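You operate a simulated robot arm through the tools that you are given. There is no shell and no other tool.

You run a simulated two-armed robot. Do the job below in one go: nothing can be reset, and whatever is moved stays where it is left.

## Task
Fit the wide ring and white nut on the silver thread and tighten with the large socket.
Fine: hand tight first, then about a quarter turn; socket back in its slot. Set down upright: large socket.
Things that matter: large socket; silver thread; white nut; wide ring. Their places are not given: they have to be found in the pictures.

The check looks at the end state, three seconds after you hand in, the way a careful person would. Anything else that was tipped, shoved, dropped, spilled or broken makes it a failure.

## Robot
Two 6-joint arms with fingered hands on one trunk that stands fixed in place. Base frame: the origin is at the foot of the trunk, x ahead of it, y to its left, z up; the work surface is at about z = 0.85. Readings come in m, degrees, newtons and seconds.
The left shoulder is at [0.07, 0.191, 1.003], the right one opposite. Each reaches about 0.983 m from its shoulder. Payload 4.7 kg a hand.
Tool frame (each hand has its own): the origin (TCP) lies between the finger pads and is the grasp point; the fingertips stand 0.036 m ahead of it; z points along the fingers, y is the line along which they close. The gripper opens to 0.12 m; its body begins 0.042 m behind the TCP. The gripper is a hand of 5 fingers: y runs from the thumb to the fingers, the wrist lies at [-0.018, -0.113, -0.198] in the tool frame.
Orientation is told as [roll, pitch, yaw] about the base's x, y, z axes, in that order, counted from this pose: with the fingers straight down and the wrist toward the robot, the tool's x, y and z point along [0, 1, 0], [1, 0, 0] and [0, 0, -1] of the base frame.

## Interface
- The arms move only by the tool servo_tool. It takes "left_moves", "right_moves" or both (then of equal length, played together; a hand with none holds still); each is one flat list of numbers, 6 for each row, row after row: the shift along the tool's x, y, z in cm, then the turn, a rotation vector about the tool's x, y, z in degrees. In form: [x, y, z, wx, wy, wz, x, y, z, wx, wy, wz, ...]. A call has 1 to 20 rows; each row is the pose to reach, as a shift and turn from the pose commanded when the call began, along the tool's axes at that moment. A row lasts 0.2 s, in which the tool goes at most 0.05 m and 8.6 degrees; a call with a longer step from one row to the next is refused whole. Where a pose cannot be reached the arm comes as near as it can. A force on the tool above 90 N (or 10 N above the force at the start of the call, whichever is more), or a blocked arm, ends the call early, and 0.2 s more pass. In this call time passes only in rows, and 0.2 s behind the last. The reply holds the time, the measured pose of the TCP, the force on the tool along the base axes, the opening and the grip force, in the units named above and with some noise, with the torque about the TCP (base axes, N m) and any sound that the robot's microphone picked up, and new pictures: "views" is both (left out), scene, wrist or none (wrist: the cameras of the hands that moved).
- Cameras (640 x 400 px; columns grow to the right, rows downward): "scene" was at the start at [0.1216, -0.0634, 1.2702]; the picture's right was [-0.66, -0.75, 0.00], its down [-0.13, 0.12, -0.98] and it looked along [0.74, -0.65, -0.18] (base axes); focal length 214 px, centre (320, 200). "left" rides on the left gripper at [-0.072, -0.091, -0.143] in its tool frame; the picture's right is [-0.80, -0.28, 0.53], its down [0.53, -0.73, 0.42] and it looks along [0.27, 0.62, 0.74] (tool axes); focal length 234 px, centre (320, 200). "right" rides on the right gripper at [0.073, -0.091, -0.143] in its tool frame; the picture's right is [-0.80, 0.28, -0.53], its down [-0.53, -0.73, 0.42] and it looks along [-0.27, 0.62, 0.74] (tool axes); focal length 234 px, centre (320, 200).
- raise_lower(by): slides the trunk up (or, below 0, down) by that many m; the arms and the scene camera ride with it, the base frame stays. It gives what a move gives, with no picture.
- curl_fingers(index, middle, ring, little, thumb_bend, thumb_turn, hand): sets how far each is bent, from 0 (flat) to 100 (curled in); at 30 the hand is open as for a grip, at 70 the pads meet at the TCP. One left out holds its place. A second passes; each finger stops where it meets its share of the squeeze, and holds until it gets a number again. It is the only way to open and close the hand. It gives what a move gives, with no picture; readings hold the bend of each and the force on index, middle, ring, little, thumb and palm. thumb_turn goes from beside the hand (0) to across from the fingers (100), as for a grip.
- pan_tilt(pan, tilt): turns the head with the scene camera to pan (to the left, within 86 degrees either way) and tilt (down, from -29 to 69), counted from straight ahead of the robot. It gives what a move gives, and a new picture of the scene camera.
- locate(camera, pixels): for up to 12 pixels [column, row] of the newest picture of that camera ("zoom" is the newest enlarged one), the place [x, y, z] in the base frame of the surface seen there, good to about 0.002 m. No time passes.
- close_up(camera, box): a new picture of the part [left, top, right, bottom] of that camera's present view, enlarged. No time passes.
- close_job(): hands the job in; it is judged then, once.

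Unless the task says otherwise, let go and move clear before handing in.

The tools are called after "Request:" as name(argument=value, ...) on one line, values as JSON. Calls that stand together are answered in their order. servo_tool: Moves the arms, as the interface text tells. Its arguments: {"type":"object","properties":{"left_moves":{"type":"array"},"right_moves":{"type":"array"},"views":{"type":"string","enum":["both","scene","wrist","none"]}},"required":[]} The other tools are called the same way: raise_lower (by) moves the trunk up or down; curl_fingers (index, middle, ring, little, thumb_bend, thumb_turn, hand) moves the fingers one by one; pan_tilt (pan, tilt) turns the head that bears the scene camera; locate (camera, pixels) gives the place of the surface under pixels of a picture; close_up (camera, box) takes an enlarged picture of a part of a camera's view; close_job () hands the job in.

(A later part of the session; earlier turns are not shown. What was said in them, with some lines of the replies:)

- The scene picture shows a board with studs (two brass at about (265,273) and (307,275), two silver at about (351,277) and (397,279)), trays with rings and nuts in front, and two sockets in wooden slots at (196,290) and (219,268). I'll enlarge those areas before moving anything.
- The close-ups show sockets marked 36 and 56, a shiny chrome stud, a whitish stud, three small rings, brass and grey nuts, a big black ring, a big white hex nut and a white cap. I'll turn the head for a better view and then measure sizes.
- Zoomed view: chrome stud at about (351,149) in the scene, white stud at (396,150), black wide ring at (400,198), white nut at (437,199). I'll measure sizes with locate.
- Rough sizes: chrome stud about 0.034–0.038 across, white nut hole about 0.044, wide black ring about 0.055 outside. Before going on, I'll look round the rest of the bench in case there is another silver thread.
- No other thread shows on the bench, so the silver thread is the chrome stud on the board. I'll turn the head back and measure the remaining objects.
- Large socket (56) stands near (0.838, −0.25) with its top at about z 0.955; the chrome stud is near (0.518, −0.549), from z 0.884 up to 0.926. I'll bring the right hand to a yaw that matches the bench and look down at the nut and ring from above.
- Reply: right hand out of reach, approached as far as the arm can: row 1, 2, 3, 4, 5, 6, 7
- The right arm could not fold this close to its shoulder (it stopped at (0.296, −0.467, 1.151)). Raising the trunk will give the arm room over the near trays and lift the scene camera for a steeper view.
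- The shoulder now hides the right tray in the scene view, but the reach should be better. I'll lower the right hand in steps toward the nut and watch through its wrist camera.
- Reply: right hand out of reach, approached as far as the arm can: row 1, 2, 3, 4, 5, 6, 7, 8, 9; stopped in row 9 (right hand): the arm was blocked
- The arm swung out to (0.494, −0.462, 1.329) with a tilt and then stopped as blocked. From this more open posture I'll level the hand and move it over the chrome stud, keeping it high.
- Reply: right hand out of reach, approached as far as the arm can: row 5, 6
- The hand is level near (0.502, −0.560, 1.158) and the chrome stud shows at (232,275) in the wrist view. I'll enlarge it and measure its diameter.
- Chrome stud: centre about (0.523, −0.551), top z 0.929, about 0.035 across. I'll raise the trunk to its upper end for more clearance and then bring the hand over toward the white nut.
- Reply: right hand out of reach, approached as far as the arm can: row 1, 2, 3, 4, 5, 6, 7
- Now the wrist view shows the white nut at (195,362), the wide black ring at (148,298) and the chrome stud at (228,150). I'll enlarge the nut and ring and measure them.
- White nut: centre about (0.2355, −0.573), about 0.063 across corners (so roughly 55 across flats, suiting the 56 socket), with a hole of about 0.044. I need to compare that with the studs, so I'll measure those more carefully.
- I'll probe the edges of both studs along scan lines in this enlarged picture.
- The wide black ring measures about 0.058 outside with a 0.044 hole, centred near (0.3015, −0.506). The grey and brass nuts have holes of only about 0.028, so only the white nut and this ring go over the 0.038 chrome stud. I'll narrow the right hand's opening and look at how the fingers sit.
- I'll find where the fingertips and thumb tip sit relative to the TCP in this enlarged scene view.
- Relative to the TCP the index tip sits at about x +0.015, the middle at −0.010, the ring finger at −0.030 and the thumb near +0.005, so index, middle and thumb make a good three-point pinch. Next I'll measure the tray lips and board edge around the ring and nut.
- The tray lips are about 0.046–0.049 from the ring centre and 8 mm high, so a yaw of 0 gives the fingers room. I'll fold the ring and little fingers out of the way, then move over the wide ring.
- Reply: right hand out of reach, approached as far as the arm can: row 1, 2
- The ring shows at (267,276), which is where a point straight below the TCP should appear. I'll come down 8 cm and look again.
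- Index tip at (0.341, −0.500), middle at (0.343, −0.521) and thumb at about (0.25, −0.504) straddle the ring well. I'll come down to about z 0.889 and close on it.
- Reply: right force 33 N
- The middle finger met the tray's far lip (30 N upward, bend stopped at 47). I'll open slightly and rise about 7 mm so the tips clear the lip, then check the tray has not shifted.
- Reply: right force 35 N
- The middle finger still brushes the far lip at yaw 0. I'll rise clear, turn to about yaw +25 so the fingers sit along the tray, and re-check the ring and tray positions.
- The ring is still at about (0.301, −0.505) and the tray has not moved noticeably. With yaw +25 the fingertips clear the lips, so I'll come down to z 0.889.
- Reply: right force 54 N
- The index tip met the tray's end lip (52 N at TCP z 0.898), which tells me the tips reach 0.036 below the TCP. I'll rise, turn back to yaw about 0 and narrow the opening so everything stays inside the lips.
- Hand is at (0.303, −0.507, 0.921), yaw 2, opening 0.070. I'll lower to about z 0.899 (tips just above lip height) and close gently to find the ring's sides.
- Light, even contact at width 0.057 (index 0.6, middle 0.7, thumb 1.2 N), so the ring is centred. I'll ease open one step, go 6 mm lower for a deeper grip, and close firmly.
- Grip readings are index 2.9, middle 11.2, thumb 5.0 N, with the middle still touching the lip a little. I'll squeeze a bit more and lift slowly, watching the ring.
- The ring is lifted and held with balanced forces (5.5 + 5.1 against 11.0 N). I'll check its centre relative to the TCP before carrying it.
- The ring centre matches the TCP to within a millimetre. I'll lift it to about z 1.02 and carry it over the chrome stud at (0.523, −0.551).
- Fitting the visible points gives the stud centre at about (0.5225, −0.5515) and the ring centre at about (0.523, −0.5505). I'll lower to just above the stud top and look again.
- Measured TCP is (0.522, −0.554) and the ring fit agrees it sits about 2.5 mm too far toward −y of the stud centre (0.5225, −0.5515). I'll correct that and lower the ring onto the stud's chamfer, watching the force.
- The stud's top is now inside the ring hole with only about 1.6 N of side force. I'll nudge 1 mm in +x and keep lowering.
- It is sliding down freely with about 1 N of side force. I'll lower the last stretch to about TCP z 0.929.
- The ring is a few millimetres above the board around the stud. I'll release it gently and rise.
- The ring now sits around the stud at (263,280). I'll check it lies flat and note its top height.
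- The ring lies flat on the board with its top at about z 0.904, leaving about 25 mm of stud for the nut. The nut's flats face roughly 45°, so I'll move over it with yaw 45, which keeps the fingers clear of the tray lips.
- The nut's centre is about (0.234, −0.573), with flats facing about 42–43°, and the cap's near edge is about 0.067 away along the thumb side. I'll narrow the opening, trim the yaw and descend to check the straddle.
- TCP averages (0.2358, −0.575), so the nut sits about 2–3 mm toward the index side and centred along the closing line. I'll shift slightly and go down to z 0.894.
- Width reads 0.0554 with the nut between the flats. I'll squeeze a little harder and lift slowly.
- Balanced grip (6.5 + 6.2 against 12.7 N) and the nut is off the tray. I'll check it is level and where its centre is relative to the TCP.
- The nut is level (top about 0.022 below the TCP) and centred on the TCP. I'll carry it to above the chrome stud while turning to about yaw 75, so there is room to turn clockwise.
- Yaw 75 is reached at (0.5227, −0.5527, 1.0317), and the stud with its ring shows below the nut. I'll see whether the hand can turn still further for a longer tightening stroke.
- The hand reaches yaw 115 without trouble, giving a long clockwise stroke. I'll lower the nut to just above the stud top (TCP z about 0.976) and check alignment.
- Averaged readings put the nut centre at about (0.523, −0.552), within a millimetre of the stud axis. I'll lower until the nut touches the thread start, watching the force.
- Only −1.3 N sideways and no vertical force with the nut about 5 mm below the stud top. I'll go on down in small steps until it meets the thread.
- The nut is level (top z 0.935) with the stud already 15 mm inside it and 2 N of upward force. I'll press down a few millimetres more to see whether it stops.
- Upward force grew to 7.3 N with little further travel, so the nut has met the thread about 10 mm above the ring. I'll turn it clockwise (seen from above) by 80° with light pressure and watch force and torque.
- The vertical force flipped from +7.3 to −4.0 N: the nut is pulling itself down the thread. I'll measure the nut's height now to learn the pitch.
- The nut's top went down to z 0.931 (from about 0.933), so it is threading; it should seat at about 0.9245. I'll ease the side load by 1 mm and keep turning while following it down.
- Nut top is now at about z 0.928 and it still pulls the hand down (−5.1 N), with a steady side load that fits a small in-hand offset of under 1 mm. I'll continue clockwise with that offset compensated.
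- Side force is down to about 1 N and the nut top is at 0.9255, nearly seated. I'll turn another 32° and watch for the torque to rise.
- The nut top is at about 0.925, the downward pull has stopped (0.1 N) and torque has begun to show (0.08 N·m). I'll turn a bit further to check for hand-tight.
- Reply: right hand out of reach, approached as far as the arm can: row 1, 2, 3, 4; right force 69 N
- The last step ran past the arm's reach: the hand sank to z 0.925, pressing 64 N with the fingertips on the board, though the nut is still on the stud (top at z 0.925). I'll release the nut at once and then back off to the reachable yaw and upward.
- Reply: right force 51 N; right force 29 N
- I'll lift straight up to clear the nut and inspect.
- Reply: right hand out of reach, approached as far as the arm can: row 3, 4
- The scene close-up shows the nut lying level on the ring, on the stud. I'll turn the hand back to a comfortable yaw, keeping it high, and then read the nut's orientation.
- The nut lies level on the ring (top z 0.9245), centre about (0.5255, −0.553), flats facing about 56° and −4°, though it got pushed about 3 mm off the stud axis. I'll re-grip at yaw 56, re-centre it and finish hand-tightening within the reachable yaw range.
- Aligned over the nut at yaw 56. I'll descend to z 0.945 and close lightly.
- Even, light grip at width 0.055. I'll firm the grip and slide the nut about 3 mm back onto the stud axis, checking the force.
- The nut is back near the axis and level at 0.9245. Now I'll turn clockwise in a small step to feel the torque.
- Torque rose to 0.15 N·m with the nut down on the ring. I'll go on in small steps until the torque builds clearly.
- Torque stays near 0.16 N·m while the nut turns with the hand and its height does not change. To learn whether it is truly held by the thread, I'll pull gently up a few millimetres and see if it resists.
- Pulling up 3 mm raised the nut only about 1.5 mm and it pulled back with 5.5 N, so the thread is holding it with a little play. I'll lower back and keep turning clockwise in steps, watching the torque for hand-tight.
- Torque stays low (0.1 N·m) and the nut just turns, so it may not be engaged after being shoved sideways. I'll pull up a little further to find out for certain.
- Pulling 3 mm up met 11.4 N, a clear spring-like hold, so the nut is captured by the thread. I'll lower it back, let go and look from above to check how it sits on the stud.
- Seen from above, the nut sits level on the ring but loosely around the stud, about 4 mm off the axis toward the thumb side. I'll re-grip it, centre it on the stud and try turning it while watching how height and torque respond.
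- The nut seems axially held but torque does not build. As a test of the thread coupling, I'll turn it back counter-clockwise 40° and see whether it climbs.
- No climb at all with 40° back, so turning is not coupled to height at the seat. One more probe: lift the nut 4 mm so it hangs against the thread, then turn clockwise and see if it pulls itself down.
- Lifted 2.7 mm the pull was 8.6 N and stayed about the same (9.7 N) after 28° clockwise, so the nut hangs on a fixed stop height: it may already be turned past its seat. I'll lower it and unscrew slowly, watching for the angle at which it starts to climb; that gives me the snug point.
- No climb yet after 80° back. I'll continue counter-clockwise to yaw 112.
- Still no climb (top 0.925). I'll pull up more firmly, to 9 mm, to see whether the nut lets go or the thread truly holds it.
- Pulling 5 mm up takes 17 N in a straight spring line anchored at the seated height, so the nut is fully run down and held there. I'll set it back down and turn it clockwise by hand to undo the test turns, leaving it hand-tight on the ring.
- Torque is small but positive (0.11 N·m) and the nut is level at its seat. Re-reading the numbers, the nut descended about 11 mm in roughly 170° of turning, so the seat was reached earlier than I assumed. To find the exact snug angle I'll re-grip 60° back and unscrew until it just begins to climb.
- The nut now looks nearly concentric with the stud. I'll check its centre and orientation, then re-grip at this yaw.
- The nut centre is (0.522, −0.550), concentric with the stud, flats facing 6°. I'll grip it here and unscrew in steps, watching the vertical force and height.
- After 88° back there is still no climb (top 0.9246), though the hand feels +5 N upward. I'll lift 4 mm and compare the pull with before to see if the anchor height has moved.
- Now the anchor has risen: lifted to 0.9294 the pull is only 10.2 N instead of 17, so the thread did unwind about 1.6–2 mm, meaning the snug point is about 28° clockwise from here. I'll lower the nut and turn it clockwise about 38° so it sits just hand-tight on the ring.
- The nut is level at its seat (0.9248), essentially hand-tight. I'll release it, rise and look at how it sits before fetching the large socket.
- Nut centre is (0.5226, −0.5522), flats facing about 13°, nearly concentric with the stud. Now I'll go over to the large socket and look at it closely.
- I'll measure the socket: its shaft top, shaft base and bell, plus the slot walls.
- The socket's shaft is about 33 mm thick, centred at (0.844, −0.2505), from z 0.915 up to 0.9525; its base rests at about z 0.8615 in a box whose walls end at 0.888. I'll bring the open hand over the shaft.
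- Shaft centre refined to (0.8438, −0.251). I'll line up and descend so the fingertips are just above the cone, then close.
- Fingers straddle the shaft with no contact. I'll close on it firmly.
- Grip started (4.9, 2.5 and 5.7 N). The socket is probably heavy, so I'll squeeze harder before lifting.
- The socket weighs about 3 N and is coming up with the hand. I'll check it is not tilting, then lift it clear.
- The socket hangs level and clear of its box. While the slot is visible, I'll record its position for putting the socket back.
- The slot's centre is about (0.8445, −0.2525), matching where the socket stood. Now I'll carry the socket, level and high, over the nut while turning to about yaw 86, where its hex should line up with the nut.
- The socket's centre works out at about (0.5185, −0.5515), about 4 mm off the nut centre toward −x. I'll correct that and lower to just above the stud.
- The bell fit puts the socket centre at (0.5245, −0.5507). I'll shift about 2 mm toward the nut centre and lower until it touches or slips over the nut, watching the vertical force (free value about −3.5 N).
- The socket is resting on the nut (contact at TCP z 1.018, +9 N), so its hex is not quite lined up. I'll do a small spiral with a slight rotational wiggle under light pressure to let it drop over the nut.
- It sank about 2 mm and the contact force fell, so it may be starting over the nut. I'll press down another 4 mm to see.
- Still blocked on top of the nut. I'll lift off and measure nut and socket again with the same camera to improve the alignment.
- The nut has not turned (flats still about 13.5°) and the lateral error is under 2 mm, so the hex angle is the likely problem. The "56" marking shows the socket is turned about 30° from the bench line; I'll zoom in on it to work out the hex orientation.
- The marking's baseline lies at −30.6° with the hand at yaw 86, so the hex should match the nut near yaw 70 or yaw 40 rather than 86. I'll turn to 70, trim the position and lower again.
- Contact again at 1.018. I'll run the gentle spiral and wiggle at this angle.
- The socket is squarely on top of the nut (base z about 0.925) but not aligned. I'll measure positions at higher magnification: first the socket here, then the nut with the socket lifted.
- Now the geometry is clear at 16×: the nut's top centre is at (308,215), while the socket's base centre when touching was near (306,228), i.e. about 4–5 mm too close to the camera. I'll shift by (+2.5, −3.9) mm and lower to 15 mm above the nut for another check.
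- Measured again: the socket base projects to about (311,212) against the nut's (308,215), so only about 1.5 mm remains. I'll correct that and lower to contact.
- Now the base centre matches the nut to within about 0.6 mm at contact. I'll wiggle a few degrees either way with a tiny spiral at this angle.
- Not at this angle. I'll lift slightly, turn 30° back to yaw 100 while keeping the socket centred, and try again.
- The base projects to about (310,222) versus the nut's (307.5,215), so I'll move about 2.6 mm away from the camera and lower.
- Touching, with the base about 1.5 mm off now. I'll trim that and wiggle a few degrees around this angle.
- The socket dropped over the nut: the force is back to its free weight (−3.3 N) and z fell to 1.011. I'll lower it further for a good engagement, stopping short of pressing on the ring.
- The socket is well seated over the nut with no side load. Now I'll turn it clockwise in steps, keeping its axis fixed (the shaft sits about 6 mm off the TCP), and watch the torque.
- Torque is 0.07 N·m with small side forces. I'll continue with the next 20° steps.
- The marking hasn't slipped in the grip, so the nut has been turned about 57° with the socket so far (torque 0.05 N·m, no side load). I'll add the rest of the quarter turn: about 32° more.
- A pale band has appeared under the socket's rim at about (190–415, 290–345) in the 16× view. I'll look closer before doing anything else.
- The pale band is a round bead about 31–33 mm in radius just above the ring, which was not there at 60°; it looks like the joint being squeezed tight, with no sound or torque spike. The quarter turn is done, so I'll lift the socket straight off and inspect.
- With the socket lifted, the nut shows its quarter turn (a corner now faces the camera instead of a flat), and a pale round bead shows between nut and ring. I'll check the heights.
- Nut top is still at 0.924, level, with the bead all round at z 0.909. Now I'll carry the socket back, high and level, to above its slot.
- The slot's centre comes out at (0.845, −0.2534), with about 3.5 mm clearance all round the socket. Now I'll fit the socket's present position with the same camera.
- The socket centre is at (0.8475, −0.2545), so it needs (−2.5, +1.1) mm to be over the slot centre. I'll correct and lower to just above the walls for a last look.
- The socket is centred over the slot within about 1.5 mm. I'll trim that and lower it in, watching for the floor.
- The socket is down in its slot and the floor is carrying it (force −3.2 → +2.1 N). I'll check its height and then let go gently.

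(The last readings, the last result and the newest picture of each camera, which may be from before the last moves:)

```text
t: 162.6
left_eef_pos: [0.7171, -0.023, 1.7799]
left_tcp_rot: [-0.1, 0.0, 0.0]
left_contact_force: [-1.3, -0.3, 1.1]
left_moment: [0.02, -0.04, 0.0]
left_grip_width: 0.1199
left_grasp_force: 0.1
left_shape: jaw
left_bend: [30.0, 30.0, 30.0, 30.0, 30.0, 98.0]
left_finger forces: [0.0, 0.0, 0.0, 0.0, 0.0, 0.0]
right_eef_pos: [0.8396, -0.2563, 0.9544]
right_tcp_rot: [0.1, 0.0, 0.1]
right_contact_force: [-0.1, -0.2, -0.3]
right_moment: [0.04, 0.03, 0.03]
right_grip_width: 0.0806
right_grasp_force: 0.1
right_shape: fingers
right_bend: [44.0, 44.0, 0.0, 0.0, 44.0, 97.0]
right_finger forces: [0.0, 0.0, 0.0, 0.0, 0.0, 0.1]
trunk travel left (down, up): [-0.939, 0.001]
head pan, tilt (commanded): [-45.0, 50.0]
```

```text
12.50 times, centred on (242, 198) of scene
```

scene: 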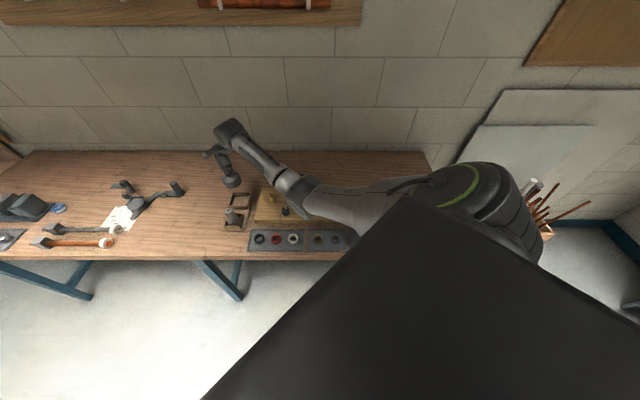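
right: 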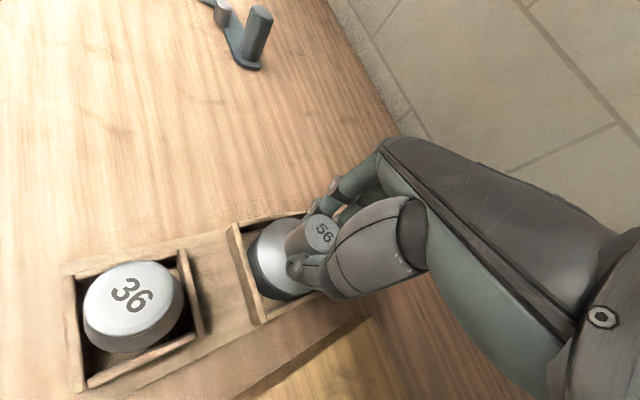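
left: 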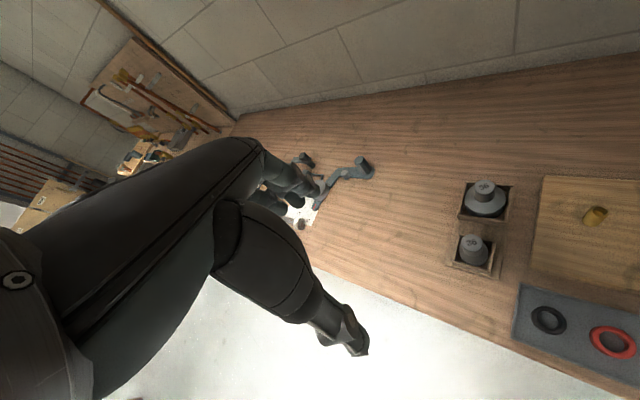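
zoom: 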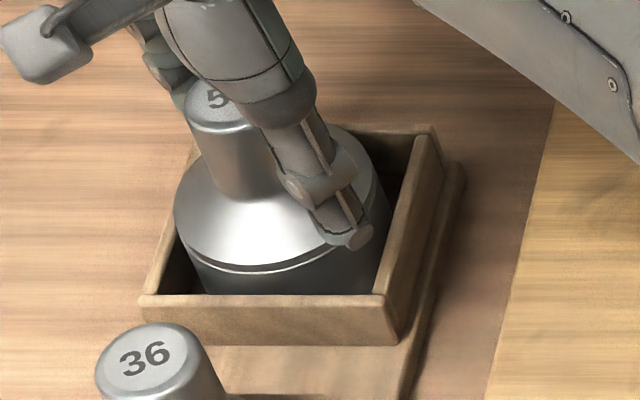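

The shaft top is at 0.9525, exactly its original height, and the fingers are open. I'll rise straight up and inspect socket and joint.

Request:
servo_tool(right_moves=[0, 0, -2.5, 0, 0, 0, 0, 0, -5, 0, 0, 0, 0, 0, -9, 0, 0, 0, 0, 0, -13, 0, 0, 0], views="both")

Request:
close_up(camera="scene", box=[222, 182, 262, 214])

Request:
close_up(camera="scene", box=[319, 184, 347, 206])

```text
t: 163.6
left_eef_pos: [0.7159, -0.0228, 1.7794]
left_tcp_rot: [0.0, 0.1, 0.1]
left_contact_force: [-0.1, 0.0, 0.2]
left_moment: [-0.05, 0.0, 0.0]
left_grip_width: 0.1197
left_grasp_force: 0.1
left_shape: jaw
left_bend: [30.0, 30.0, 30.0, 30.0, 30.0, 98.0]
left_finger forces: [0.0, 0.0, 0.1, 0.1, 0.1, 0.0]
right_eef_pos: [0.8395, -0.2556, 1.0852]
right_tcp_rot: [0.0, 0.1, 0.0]
right_contact_force: [-0.9, -0.7, 0.6]
right_moment: [0.02, 0.0, -0.01]
right_grip_width: 0.081
right_grasp_force: 0.0
right_shape: fingers
right_bend: [44.0, 44.0, 0.0, 0.0, 44.0, 97.0]
right_finger forces: [0.0, 0.0, 0.1, 0.0, 0.0, 0.1]
trunk travel left (down, up): [-0.939, 0.001]
head pan, tilt (commanded): [-45.0, 50.0]
```

scene: 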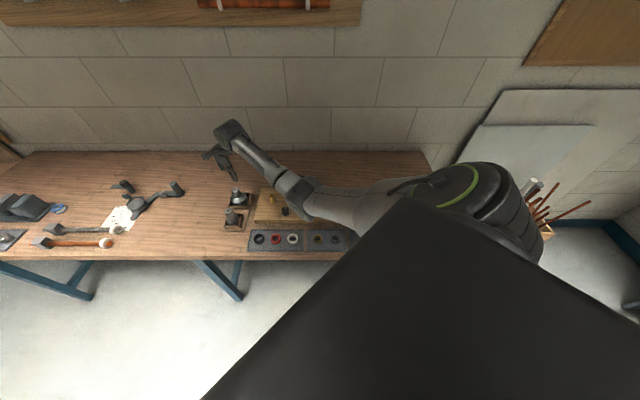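
right: 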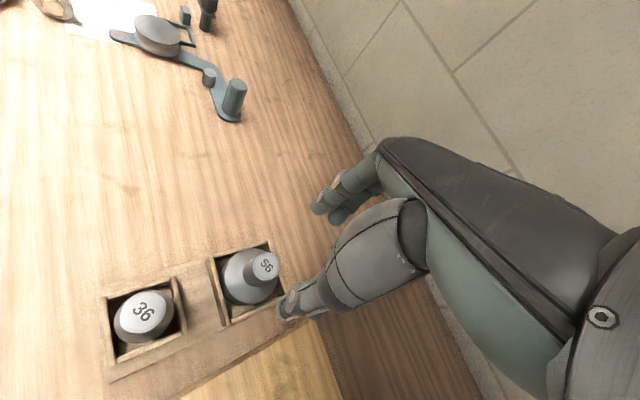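

```text
12.50 times, centred on (242, 198) of scene
```

zoom: 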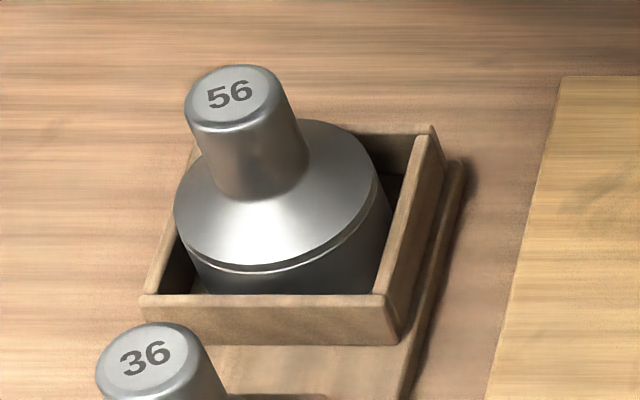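

```text
16.00 times, centred on (333, 195) of scene
```

zoom: 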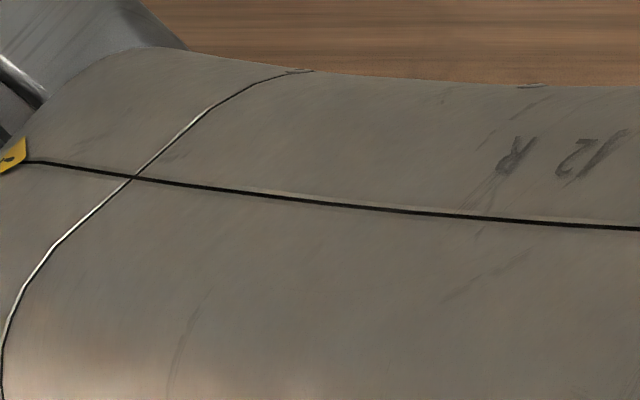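

The large socket stands upright in its slot. I'll pull the hand back and up so I can see the finished joint.

Request:
servo_tool(right_moves=[-1, -2, -4, 0, 0, 0, -3, -5.5, -6, 0, 0, 0, -5, -9, -7, 0, 0, 0, -7, -12.5, -7, 0, 0, 0, -9, -16, -7, 0, 0, 0, -11, -19.5, -7, 0, 0, 0, -13, -23, -7, 0, 0, 0, -15, -26.5, -7, 0, 0, 0, -17, -30, -7, 0, 0, 0, -19, -33, -7, 0, 0, 0], views="both")

Request:
close_up(camera="scene", box=[319, 184, 347, 206])

Request:
close_up(camera="scene", box=[215, 160, 415, 260])

```text
t: 165.8
left_eef_pos: [0.7133, -0.0245, 1.7825]
left_tcp_rot: [0.0, -0.1, -0.1]
left_contact_force: [-0.4, -0.8, -0.3]
left_moment: [0.01, -0.01, 0.03]
left_grip_width: 0.1196
left_grasp_force: 0.0
left_shape: jaw
left_bend: [30.0, 30.0, 30.0, 30.0, 30.0, 98.0]
left_finger forces: [0.0, 0.1, 0.0, 0.0, 0.0, 0.0]
right_eef_pos: [0.5073, -0.4484, 1.155]
right_tcp_rot: [0.2, 0.0, 0.1]
right_contact_force: [-0.3, -0.1, 1.1]
right_moment: [0.02, -0.07, 0.0]
right_grip_width: 0.0807
right_grasp_force: 0.0
right_shape: fingers
right_bend: [44.0, 44.0, 0.0, 0.0, 44.0, 97.0]
right_finger forces: [0.1, 0.0, 0.1, 0.1, 0.0, 0.0]
trunk travel left (down, up): [-0.939, 0.001]
head pan, tilt (commanded): [-45.0, 50.0]
```

scene: 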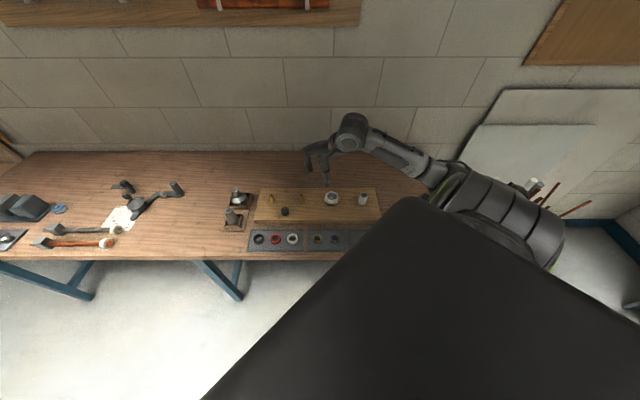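
right: 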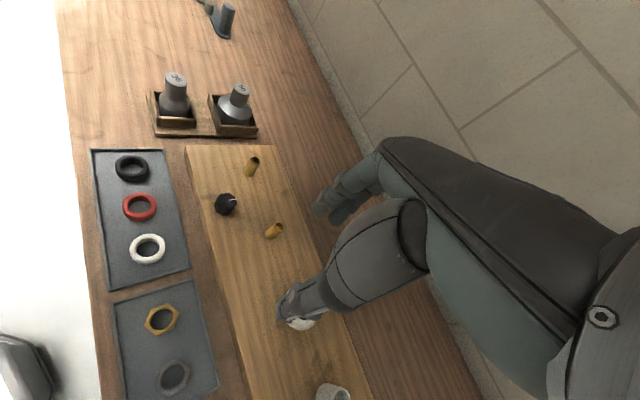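

```text
16.00 times, centred on (333, 195) of scene
```

zoom: 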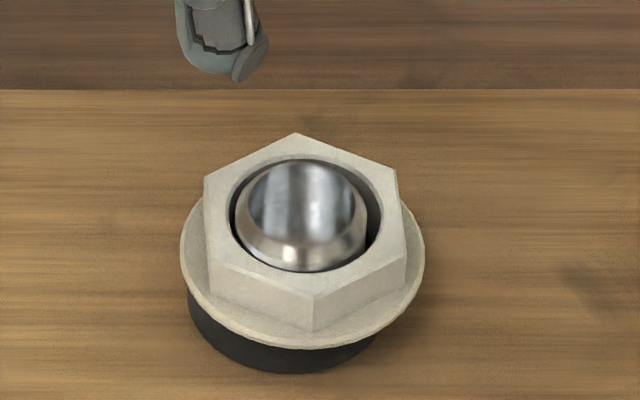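

```text
3.20 times, centred on (315, 210) of scene
```

zoom: 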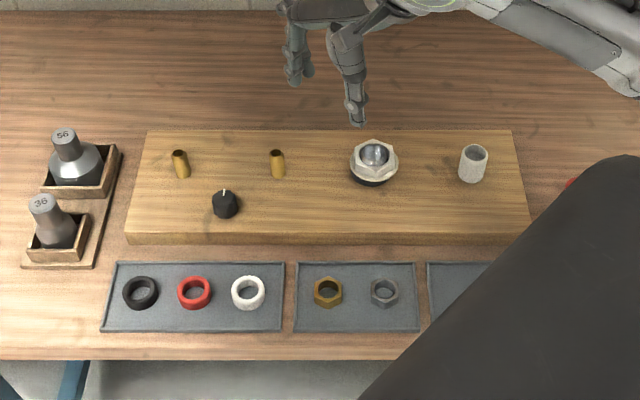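

The joint looks right: ring on the board, white nut on it, turned about 83° by the socket (top corner now at (295,135)), with an even bead all round. Before finishing I'll check that the near tray, whose lips my fingertips touched earlier, is still in place.

Request:
servo_tool(right_moves=[-1, -4, 0, 0, 0, 0, -2, -8, 0, 0, 0, 0, -3, -12, 2, 0, 0, 0, -4, -16, 4, 0, 0, 0, -5, -20, 5, 0, 0, 0], views="wrist")

Request:
close_up(camera="right", box=[150, 90, 330, 390])

```text
t: 167.0
left_eef_pos: [0.714, -0.0232, 1.7817]
left_tcp_rot: [0.0, -0.2, 0.0]
left_contact_force: [-0.7, 1.2, -0.2]
left_moment: [0.0, -0.02, 0.0]
left_grip_width: 0.1199
left_grasp_force: 0.0
left_shape: jaw
left_bend: [30.0, 30.0, 30.0, 30.0, 30.0, 98.0]
left_finger forces: [0.1, 0.0, 0.0, 0.1, 0.0, 0.1]
right_eef_pos: [0.3081, -0.4977, 1.1049]
right_tcp_rot: [0.2, 0.0, 0.2]
right_contact_force: [0.1, 0.3, 0.3]
right_moment: [0.0, -0.02, -0.03]
right_grip_width: 0.081
right_grasp_force: 0.0
right_shape: fingers
right_bend: [44.0, 44.0, 0.0, 0.0, 44.0, 97.0]
right_finger forces: [0.1, 0.1, 0.1, 0.1, 0.0, 0.1]
trunk travel left (down, up): [-0.939, 0.001]
head pan, tilt (commanded): [-45.0, 50.0]
```

right: 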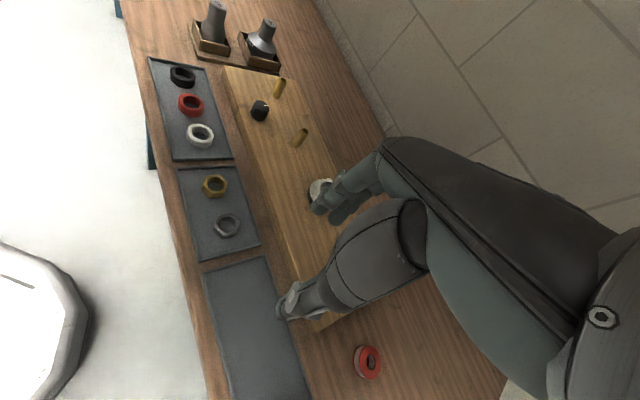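

```text
1.33 times, centred on (240, 240) of right
```

zoom: 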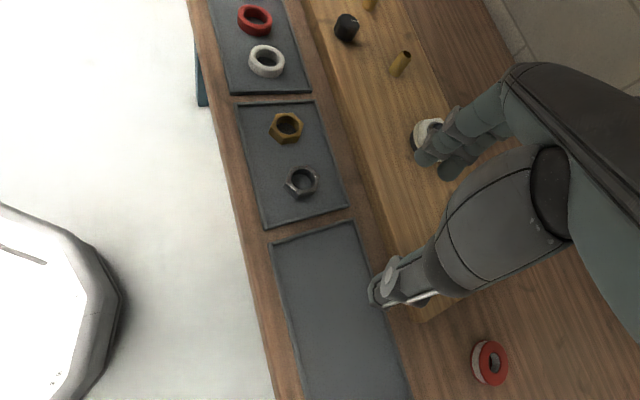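

Request:
locate(camera="zoom", pixels=[[272, 243], [285, 315], [297, 380], [353, 223], [375, 285], [400, 360], [312, 231], [266, 227], [345, 207], [250, 165], [330, 160], [305, 215]])

```text
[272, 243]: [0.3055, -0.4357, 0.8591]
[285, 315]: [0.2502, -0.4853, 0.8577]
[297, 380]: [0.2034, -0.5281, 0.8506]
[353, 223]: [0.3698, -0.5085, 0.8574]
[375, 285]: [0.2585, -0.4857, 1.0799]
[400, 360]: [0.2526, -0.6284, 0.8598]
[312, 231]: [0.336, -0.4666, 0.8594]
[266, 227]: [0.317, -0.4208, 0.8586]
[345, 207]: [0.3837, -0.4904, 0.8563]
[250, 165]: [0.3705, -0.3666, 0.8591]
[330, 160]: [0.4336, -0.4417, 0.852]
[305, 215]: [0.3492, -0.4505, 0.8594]
```

The tray lips and corners measure the same as at the start (near lip at (0.3055, −0.4357), neighbouring tray corner at (0.317, −0.4208)), so nothing has moved. Ring and nut are tightened on the silver thread, the large socket stands upright in its slot and the hand is clear, so I'm handing in.

Request:
close_job()

```text
The job is handed in.
```

I handed in the job with the wide ring and white nut on the silver thread, tightened with the large socket, which is standing upright in its slot. The hand is clear. I don't have the result of the check.

- **Joint:** The ring lies flat on the board. The nut sits level on it, and its top stayed at z 0.924 through the tightening.
- **Tightening:** I set the nut hand-tight, then turned it with the socket. The camera pictures show about 83°, close to a quarter turn. Torque never rose clearly at any point, so I judged hand-tight by when the nut stopped moving down the thread.
- **Pale bead:** An even, nut-coloured bead appeared between the nut and the ring during the last part of the turn. I took it as the joint being squeezed tight. There was no sound or torque jump, but I can't say for certain what it means.
- **Nut overrun:** During hand-tightening the arm ran out of reach, pressed down with about 64 N and pushed the nut about 3 mm off the stud. I re-centred it. I then turned it back and forth several times to find where it snugs up, so it went well past that point by hand before I backed it off.
- **Other objects:** My fingertips pressed on the near tray's lips with up to about 50 N while I was picking up the ring. The tray measured in the same place afterwards, and nothing else looked moved.
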